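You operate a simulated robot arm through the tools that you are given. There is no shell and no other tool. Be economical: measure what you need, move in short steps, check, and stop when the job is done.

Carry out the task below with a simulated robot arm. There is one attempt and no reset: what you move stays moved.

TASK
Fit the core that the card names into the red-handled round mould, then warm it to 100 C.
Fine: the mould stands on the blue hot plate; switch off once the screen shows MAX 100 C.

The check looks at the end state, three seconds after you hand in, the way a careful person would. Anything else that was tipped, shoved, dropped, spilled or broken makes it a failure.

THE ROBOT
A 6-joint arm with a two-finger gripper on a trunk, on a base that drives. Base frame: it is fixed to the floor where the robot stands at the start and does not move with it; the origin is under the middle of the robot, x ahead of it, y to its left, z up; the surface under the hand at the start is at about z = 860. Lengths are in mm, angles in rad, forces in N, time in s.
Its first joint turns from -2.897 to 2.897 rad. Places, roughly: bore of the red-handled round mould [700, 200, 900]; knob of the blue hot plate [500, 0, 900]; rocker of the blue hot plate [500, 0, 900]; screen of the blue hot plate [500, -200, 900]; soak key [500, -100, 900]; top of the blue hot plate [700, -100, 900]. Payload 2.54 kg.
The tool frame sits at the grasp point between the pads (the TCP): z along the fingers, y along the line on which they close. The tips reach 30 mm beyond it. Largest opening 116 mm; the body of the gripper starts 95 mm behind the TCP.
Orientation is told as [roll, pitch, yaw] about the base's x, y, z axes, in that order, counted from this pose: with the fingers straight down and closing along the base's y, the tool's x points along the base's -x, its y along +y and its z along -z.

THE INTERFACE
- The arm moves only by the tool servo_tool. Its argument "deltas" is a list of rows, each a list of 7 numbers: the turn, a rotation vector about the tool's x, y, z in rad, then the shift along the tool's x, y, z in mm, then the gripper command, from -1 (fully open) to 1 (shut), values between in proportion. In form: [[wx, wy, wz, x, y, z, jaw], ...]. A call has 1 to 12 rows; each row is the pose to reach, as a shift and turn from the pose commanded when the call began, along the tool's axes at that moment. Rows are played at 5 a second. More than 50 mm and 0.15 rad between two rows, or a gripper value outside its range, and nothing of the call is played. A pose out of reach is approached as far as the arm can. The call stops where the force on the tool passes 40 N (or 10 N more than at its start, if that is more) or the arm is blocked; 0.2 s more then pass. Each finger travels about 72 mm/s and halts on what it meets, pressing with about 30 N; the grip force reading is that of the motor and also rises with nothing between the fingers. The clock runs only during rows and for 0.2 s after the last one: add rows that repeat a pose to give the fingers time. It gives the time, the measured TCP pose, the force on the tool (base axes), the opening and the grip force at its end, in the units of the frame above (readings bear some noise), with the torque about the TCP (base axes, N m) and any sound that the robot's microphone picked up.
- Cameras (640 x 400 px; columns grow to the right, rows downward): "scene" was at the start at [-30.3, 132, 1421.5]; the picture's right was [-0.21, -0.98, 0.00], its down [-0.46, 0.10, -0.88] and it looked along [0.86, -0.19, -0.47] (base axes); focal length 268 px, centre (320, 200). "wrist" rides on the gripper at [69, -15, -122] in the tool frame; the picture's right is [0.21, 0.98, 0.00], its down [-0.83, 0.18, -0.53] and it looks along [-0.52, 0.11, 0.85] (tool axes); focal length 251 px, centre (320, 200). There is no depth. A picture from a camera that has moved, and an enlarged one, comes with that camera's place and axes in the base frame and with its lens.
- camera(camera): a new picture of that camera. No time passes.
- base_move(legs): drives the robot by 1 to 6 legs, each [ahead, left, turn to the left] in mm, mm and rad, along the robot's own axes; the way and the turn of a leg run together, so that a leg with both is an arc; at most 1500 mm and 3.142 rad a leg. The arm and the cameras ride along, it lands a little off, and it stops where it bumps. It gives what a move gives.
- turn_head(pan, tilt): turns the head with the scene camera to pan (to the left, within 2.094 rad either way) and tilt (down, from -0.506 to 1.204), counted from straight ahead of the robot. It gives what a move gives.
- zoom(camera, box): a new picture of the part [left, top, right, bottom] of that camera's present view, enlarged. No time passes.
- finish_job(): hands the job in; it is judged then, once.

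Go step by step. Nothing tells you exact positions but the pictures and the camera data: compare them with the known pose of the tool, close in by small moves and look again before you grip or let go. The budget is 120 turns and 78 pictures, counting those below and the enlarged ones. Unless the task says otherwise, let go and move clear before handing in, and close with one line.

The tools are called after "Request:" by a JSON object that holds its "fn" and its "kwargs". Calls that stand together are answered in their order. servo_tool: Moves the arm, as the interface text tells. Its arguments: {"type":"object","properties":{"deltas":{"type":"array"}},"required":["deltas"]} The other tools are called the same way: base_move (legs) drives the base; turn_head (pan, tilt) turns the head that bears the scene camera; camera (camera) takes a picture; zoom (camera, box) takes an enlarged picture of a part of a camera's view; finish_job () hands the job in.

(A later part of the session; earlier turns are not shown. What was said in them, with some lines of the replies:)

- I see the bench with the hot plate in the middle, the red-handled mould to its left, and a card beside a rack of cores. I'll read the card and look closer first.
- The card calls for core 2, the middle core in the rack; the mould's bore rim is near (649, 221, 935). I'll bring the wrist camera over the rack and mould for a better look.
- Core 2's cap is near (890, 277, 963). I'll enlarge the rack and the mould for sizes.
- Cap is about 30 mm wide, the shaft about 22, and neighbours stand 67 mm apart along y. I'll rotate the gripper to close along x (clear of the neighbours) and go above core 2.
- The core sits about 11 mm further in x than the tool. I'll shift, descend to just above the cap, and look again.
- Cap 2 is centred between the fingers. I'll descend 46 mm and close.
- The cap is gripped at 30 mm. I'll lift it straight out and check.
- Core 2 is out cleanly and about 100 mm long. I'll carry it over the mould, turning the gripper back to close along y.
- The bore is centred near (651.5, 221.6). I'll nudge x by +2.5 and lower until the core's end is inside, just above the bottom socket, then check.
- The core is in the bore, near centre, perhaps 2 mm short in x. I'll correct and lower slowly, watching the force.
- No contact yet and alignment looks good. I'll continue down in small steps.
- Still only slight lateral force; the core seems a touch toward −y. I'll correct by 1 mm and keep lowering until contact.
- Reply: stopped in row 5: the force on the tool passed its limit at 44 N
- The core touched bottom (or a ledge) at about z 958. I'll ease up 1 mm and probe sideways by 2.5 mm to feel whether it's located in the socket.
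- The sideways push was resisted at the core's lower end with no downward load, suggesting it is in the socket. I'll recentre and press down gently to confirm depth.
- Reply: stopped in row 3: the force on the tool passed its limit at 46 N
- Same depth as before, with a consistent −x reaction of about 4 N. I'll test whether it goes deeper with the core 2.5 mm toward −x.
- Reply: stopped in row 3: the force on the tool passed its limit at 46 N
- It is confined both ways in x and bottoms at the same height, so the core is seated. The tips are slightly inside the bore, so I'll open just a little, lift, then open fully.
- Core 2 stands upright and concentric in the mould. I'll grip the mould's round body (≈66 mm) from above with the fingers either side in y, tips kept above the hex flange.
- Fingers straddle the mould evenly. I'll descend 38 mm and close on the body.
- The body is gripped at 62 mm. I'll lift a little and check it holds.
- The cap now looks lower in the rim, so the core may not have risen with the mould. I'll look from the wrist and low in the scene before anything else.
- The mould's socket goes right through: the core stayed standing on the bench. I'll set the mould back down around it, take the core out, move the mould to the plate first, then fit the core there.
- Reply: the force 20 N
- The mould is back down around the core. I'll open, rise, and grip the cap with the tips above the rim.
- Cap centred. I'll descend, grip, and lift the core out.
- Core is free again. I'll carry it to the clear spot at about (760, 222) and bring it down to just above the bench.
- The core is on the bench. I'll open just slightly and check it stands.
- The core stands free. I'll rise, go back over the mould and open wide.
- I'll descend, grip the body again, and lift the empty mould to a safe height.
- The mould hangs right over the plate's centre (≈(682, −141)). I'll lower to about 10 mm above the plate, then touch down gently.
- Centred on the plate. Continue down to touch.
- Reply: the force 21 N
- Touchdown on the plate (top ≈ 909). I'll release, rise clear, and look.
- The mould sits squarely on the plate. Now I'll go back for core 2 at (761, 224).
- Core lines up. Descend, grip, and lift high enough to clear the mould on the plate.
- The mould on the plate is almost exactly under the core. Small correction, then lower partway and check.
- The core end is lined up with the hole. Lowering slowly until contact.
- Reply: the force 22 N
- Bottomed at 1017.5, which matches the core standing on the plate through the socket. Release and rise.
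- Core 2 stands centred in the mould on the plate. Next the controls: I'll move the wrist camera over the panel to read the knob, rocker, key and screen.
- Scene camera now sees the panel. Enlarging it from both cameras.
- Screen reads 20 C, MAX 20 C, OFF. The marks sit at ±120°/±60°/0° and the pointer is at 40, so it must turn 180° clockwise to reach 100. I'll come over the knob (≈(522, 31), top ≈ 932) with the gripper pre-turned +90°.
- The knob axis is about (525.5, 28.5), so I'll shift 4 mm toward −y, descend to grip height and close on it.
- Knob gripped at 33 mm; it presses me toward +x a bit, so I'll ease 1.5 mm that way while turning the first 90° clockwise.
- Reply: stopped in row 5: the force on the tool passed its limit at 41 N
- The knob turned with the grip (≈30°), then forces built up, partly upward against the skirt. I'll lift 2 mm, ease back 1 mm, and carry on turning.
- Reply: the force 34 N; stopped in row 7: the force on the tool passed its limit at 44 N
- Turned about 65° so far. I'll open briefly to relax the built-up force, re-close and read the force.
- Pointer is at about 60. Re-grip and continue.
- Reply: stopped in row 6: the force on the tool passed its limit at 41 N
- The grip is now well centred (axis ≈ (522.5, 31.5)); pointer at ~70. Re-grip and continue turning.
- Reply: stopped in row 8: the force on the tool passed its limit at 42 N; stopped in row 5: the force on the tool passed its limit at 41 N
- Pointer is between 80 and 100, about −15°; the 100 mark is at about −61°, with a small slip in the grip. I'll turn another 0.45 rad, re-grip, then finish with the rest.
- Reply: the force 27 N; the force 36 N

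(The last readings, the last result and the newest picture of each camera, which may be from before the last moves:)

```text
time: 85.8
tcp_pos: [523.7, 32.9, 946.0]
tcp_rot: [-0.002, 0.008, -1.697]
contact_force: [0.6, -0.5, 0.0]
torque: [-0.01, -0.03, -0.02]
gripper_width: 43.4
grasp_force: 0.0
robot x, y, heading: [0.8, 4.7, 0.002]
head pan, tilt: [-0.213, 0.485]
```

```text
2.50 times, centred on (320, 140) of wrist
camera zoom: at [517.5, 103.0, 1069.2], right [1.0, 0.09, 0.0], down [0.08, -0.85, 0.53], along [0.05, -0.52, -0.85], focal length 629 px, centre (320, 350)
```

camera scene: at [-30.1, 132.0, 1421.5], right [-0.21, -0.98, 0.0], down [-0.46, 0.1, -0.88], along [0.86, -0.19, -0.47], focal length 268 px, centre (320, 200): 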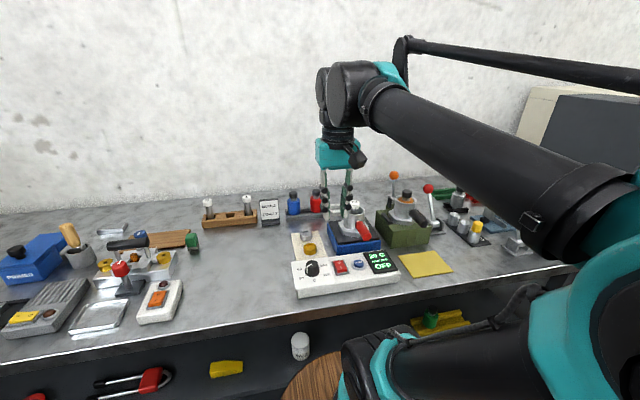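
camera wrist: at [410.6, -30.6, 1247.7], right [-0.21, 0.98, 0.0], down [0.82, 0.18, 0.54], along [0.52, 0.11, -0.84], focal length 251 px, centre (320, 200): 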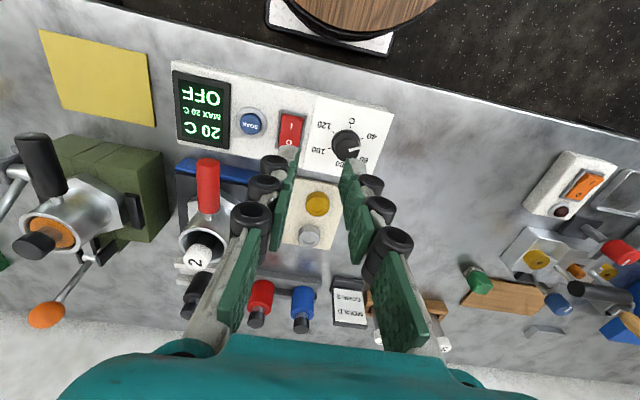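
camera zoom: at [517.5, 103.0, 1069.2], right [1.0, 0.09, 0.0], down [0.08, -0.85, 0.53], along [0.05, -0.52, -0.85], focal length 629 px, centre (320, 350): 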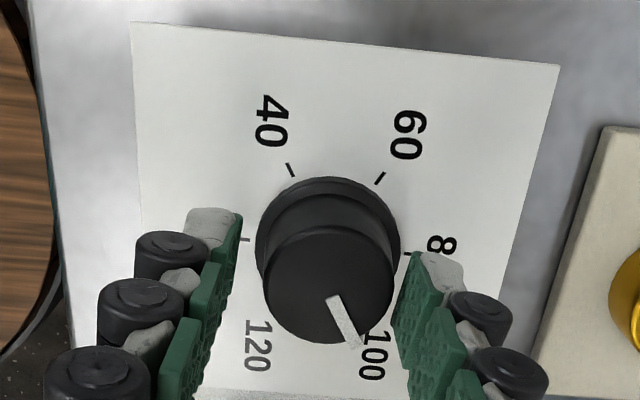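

The pointer is close to 100. I'll lift off, return the wrist to yaw 0 above the rocker's "I" end with fingers shut, and check the knob in the scene view.

Request:
{"fn": "servo_tool", "kwargs": {"deltas": [[0, 0, 0, 0, 0, -25, 0.1], [0, 0, 0, 0, 0, -60, 0.1], [0, 0, -0.14, -8, -1, -65, 0.5], [0, 0, -0.28, -16, -1, -65, 1], [0, 0, -0.42, -24, -2, -65, 1], [0, 0, -0.56, -32, -2, -65, 1], [0, 0, -0.7, -40, -3, -65, 1], [0, 0, -0.84, -48, -3, -65, 1], [0, 0, -0.98, -56, -4, -65, 1], [0, 0, -1.12, -64, -4, -65, 1], [0, 0, -1.26, -72, -5, -65, 1], [0, 0, -1.4, -79, -5, -65, 1]]}}

Request:
{"fn": "servo_tool", "kwargs": {"deltas": [[0, 0, -0.14, 0, 0, 0, 1], [0, 0, -0.297, 0, 0, 0, 1], [0, 0, -0.297, 0, 0, 0, 1]]}}

Request:
{"fn": "zoom", "kwargs": {"camera": "scene", "box": [290, 245, 370, 295]}}

```text
time: 88.4
tcp_pos: [509.8, -45.0, 1010.3]
tcp_rot: [0.007, 0.001, -0.295]
contact_force: [-0.2, -0.2, -0.5]
torque: [-0.01, -0.01, 0.01]
gripper_width: 0.1
grasp_force: 27.8
robot x, y, heading: [1.8, -3.2, -0.0]
head pan, tilt: [-0.213, 0.485]
```

```text
refused: row 2 steps farther than a row can; nothing moved
```

```text
8.00 times, centred on (330, 270) of scene
camera zoom: at [-30.6, 132.7, 1421.5], right [-0.21, -0.98, 0.0], down [-0.46, 0.1, -0.88], along [0.86, -0.19, -0.47], focal length 2146 px, centre (240, -360)
```

zoom: 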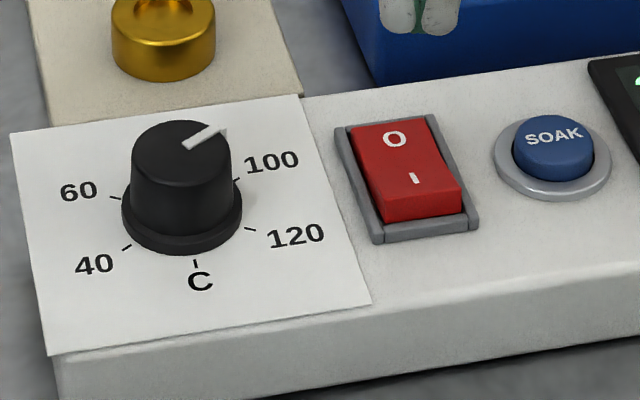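

From the scene the marks are at ±60°/±120° about (523, 33), and the pointer averages close to −60° (100). Now I'll press the rocker's "I" end at about (506, −44).

Request:
{"fn": "servo_tool", "kwargs": {"deltas": [[0, 0, 0, 3, 0, 20, 1], [0, 0, 0, 3, 0, 45, 1], [0, 0, 0, 3, 0, 60, 1], [0, 0, 0, 3, 0, 64, 1], [0, 0, 0, 3, 0, 67, 1], [0, 0, 0, 3, 0, 69, 1], [0, 0, 0, 3, 0, 71, 1], [0, 0, 0, 3, 0, 73, 1], [0, 0, 0, 3, 0, 75, 1], [0, 0, 0, 3, 0, 77, 1]]}}

Request:
{"fn": "zoom", "kwargs": {"camera": "scene", "box": [290, 235, 400, 300]}}

```text
time: 90.6
tcp_pos: [506.9, -42.7, 933.9]
tcp_rot: [0.009, 0.002, -0.296]
contact_force: [0.6, -0.2, 0.2]
torque: [-0.01, -0.01, 0.01]
gripper_width: 0.1
grasp_force: 28.0
robot x, y, heading: [0.3, 3.3, -0.002]
head pan, tilt: [-0.213, 0.485]
```

```text
5.82 times, centred on (345, 268) of scene
camera zoom: at [-30.6, 132.7, 1421.5], right [-0.21, -0.98, 0.0], down [-0.46, 0.1, -0.88], along [0.86, -0.19, -0.47], focal length 1560 px, centre (174, -193)
```

zoom: 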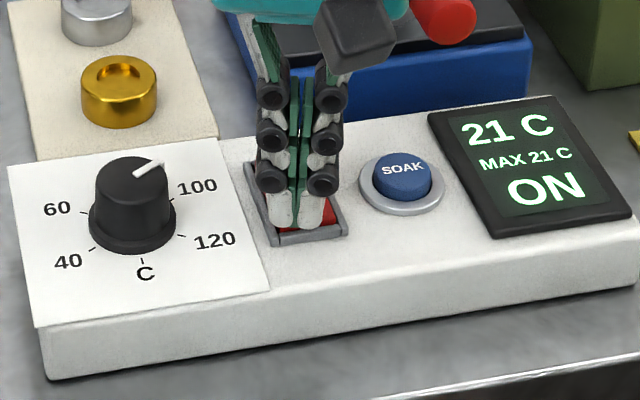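

It's ON and warming (21 C). I'll lift and park over the "O" end, letting time pass, then read the screen.

Request:
{"fn": "servo_tool", "kwargs": {"deltas": [[0, 0, 0, 0, 0, -15, 1], [0, 0, 0, 0, 0, -30, 1], [0, 0, 0, -15, 2.5, -30, 1], [0, 0, 0, -31, 5, -30, 1], [0, 0, 0, -31, 5, -25, 1], [0, 0, 0, -31, 5, -25, 1], [0, 0, 0, -31, 5, -25, 1], [0, 0, 0, -31, 5, -25, 1], [0, 0, 0, -31, 5, -25, 1], [0, 0, 0, -31, 5, -25, 1], [0, 0, 0, -31, 5, -25, 1], [0, 0, 0, -31, 5, -25, 1]]}}

Request:
{"fn": "zoom", "kwargs": {"camera": "scene", "box": [290, 235, 400, 300]}}

```text
time: 93.2
tcp_pos: [537.8, -47.7, 959.9]
tcp_rot: [0.01, 0.0, -0.298]
contact_force: [0.0, 0.0, 0.7]
torque: [0.03, -0.02, 0.0]
gripper_width: 0.2
grasp_force: 28.5
robot x, y, heading: [2.1, 0.4, -0.0]
head pan, tilt: [-0.213, 0.485]
```

```text
5.82 times, centred on (345, 268) of scene
camera zoom: at [-30.6, 132.7, 1421.5], right [-0.21, -0.98, 0.0], down [-0.46, 0.1, -0.88], along [0.86, -0.19, -0.47], focal length 1560 px, centre (174, -193)
```

zoom: 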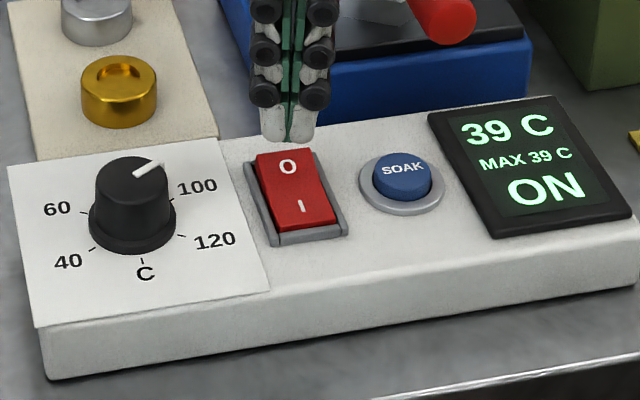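

Heating about 7 C/s. I'll wait about 5 s and read again.

Request:
{"fn": "servo_tool", "kwargs": {"deltas": [[0, 0, 0, 0, 0, 0, 1], [0, 0, 0, 0, 0, 0, 1], [0, 0, 0, 0, 0, 0, 1], [0, 0, 0, 0, 0, 0, 1], [0, 0, 0, 0, 0, 0, 1], [0, 0, 0, 0, 0, 0, 1], [0, 0, 0, 0, 0, 0, 1], [0, 0, 0, 0, 0, 0, 1], [0, 0, 0, 0, 0, 0, 1], [0, 0, 0, 0, 0, 0, 1], [0, 0, 0, 0, 0, 0, 1], [0, 0, 0, 0, 0, 0, 1]]}}

Request:
{"fn": "servo_tool", "kwargs": {"deltas": [[0, 0, 0, 0, 0, 0, 1], [0, 0, 0, 0, 0, 0, 1], [0, 0, 0, 0, 0, 0, 1], [0, 0, 0, 0, 0, 0, 1], [0, 0, 0, 0, 0, 0, 1], [0, 0, 0, 0, 0, 0, 1], [0, 0, 0, 0, 0, 0, 1], [0, 0, 0, 0, 0, 0, 1], [0, 0, 0, 0, 0, 0, 1], [0, 0, 0, 0, 0, 0, 1], [0, 0, 0, 0, 0, 0, 1], [0, 0, 0, 0, 0, 0, 1]]}}

Request:
{"fn": "zoom", "kwargs": {"camera": "scene", "box": [290, 235, 400, 300]}}

```text
time: 95.8
tcp_pos: [536.8, -46.8, 960.0]
tcp_rot: [0.008, 0.002, -0.297]
contact_force: [-0.3, -0.4, -0.5]
torque: [-0.01, -0.02, 0.01]
gripper_width: 0.0
grasp_force: 28.7
robot x, y, heading: [1.2, 1.9, -0.002]
head pan, tilt: [-0.213, 0.485]
```

```text
time: 98.4
tcp_pos: [536.5, -46.7, 959.3]
tcp_rot: [0.008, 0.001, -0.297]
contact_force: [0.2, -0.4, 0.1]
torque: [0.0, 0.01, 0.02]
gripper_width: 0.2
grasp_force: 28.9
robot x, y, heading: [-1.9, -4.5, -0.002]
head pan, tilt: [-0.213, 0.485]
```

```text
5.82 times, centred on (345, 268) of scene
camera zoom: at [-30.6, 132.7, 1421.5], right [-0.21, -0.98, 0.0], down [-0.46, 0.1, -0.88], along [0.86, -0.19, -0.47], focal length 1560 px, centre (174, -193)
```

zoom: 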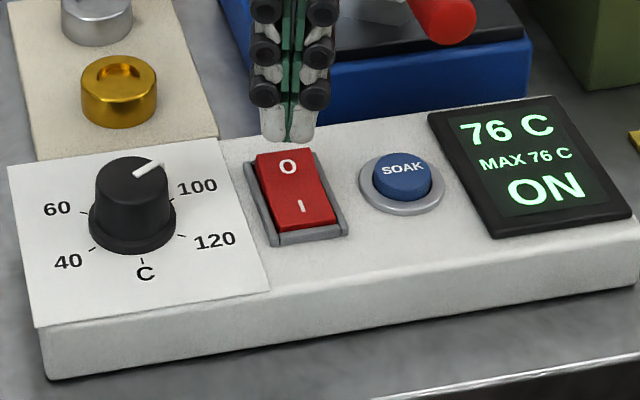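

Steady 7 C/s, now 76 C. I'll wait one more short spell while coming down close over the "O" end.

Request:
{"fn": "servo_tool", "kwargs": {"deltas": [[0, 0, 0, 0, 0, 4, 1], [0, 0, 0, 0, 0, 8, 1], [0, 0, 0, 0, 0, 10, 1], [0, 0, 0, 0, 0, 10, 1], [0, 0, 0, 0, 0, 10, 1], [0, 0, 0, 0, 0, 10, 1], [0, 0, 0, 0, 0, 10, 1], [0, 0, 0, 0, 0, 10, 1], [0, 0, 0, 0, 0, 10, 1], [0, 0, 0, 0, 0, 10, 1], [0, 0, 0, 0, 0, 10, 1], [0, 0, 0, 0, 0, 10, 1]]}}

Request:
{"fn": "zoom", "kwargs": {"camera": "scene", "box": [290, 235, 400, 300]}}

```text
time: 101.0
tcp_pos: [538.2, -46.1, 949.4]
tcp_rot: [0.01, 0.001, -0.295]
contact_force: [0.3, -0.1, 0.4]
torque: [0.02, 0.04, -0.02]
gripper_width: 0.1
grasp_force: 28.6
robot x, y, heading: [1.2, 0.2, -0.002]
head pan, tilt: [-0.213, 0.485]
```

```text
5.82 times, centred on (345, 268) of scene
camera zoom: at [-30.6, 132.7, 1421.5], right [-0.21, -0.98, 0.0], down [-0.46, 0.1, -0.88], along [0.86, -0.19, -0.47], focal length 1560 px, centre (174, -193)
```

zoom: 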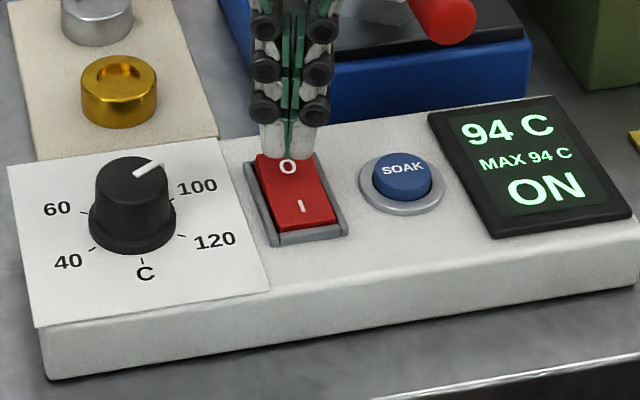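

94 C. Stepping forward 0.6 s and reading again before pressing.

Request:
{"fn": "servo_tool", "kwargs": {"deltas": [[0, 0, 0, 0, 0, 1.5, 1], [0, 0, 0, 0, 0, 3, 1]]}}

Request:
{"fn": "zoom", "kwargs": {"camera": "scene", "box": [350, 240, 400, 290]}}

```text
time: 101.6
tcp_pos: [537.6, -47.2, 946.7]
tcp_rot: [0.008, 0.002, -0.297]
contact_force: [-0.5, -0.2, -0.8]
torque: [0.02, -0.03, 0.02]
gripper_width: 0.0
grasp_force: 28.3
robot x, y, heading: [-0.2, -0.5, 0.002]
head pan, tilt: [-0.213, 0.485]
```

```text
8.00 times, centred on (375, 265) of scene
camera zoom: at [-30.6, 132.7, 1421.5], right [-0.21, -0.98, 0.0], down [-0.46, 0.1, -0.88], along [0.86, -0.19, -0.47], focal length 2146 px, centre (-120, -320)
```

zoom: 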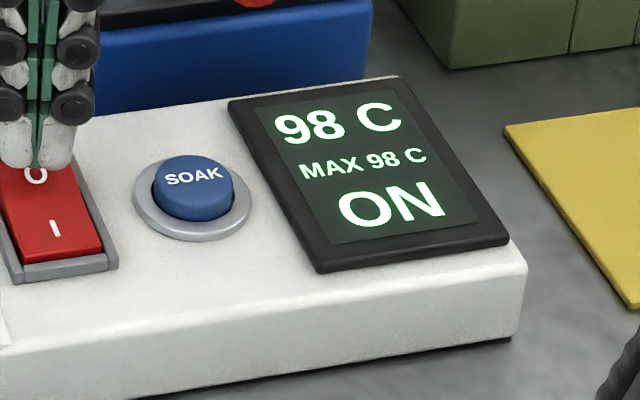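

98 C now; pressing takes about 0.25 s, so I press "O" now.

Request:
{"fn": "servo_tool", "kwargs": {"deltas": [[0, 0, 0, 0, 0, 11, 1], [0, 0, 0, 0, 0, 14, 1]]}}

Request:
{"fn": "zoom", "kwargs": {"camera": "scene", "box": [330, 230, 400, 290]}}

```text
time: 102.2
tcp_pos: [537.7, -47.8, 934.5]
tcp_rot: [0.009, 0.001, -0.296]
contact_force: [3.8, -0.2, 38.5]
torque: [-0.07, 0.35, -0.07]
gripper_width: 6.1
grasp_force: 28.0
robot x, y, heading: [-2.2, 2.9, 0.002]
head pan, tilt: [-0.213, 0.485]
```

```text
6.67 times, centred on (365, 260) of scene
camera zoom: at [-31.4, 132.8, 1421.5], right [-0.21, -0.98, 0.0], down [-0.46, 0.1, -0.88], along [0.86, -0.19, -0.47], focal length 1788 px, centre (20, -200)
```

zoom: 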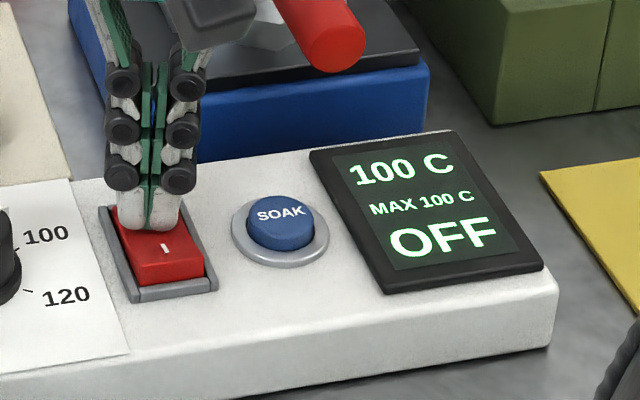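

The screen shows 100 C, MAX 100 C, OFF. I'll lift clear and take a last look.

Request:
{"fn": "servo_tool", "kwargs": {"deltas": [[0, 0, 0, 0, 0, -10, 1], [0, 0, 0, 0, 0, -40, 1], [0, 0, 0, 0, 0, -80, 1], [0, 0, 0, 0, 0, -120, 1], [0, 0, 0, 0, 0, -160, 1], [0, 0, 0, 0, 0, -160, 1]]}}

Request:
{"fn": "zoom", "kwargs": {"camera": "scene", "box": [290, 190, 410, 300]}}

Request:
{"fn": "camera", "kwargs": {"camera": "scene"}}

```text
time: 103.6
tcp_pos: [535.1, -48.1, 1093.4]
tcp_rot: [0.007, 0.002, -0.297]
contact_force: [-0.2, -0.4, 0.4]
torque: [0.0, -0.02, 0.03]
gripper_width: 0.1
grasp_force: 28.6
robot x, y, heading: [1.7, -0.8, 0.0]
head pan, tilt: [-0.213, 0.485]
```

```text
3.64 times, centred on (350, 245) of scene
camera zoom: at [-30.6, 132.7, 1421.5], right [-0.21, -0.98, 0.0], down [-0.46, 0.1, -0.88], along [0.86, -0.19, -0.47], focal length 975 px, centre (211, 36)
```

zoom: 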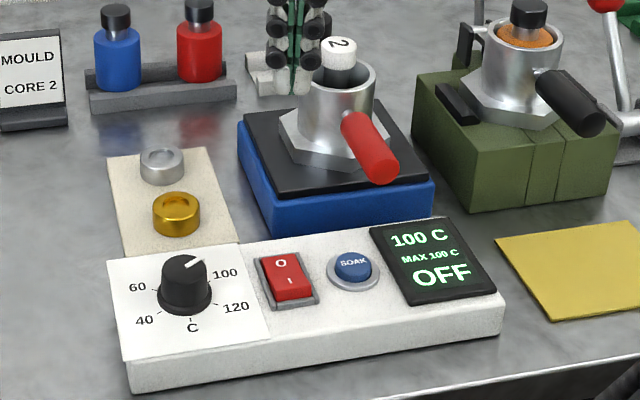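

```text
4 pictures are left
camera scene: at [-30.6, 132.7, 1421.5], right [-0.21, -0.98, 0.0], down [-0.46, 0.1, -0.88], along [0.86, -0.19, -0.47], focal length 268 px, centre (320, 200)
```

scene: 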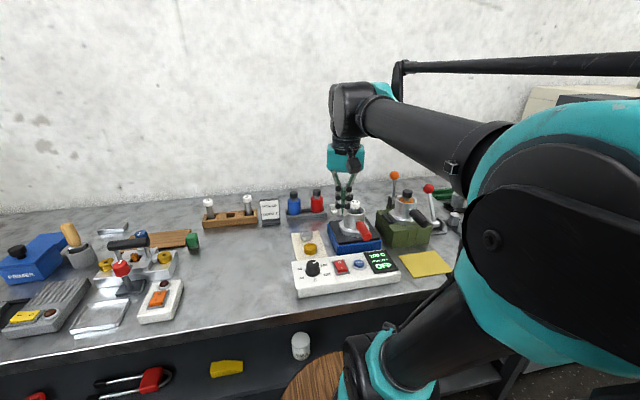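

Core 2 stands in the red-handled mould on the blue plate. The screen holds MAX 100 C with the plate OFF, and the rest of the bench looks undisturbed, so I'm handing in.

Request:
{"fn": "finish_job", "kwargs": {}}

```text
The job is handed in.
```

Core 2 is in the red-handled round mould on the blue hot plate; it was warmed to MAX 100 C and switched off, the arm is clear, and the job is handed in.
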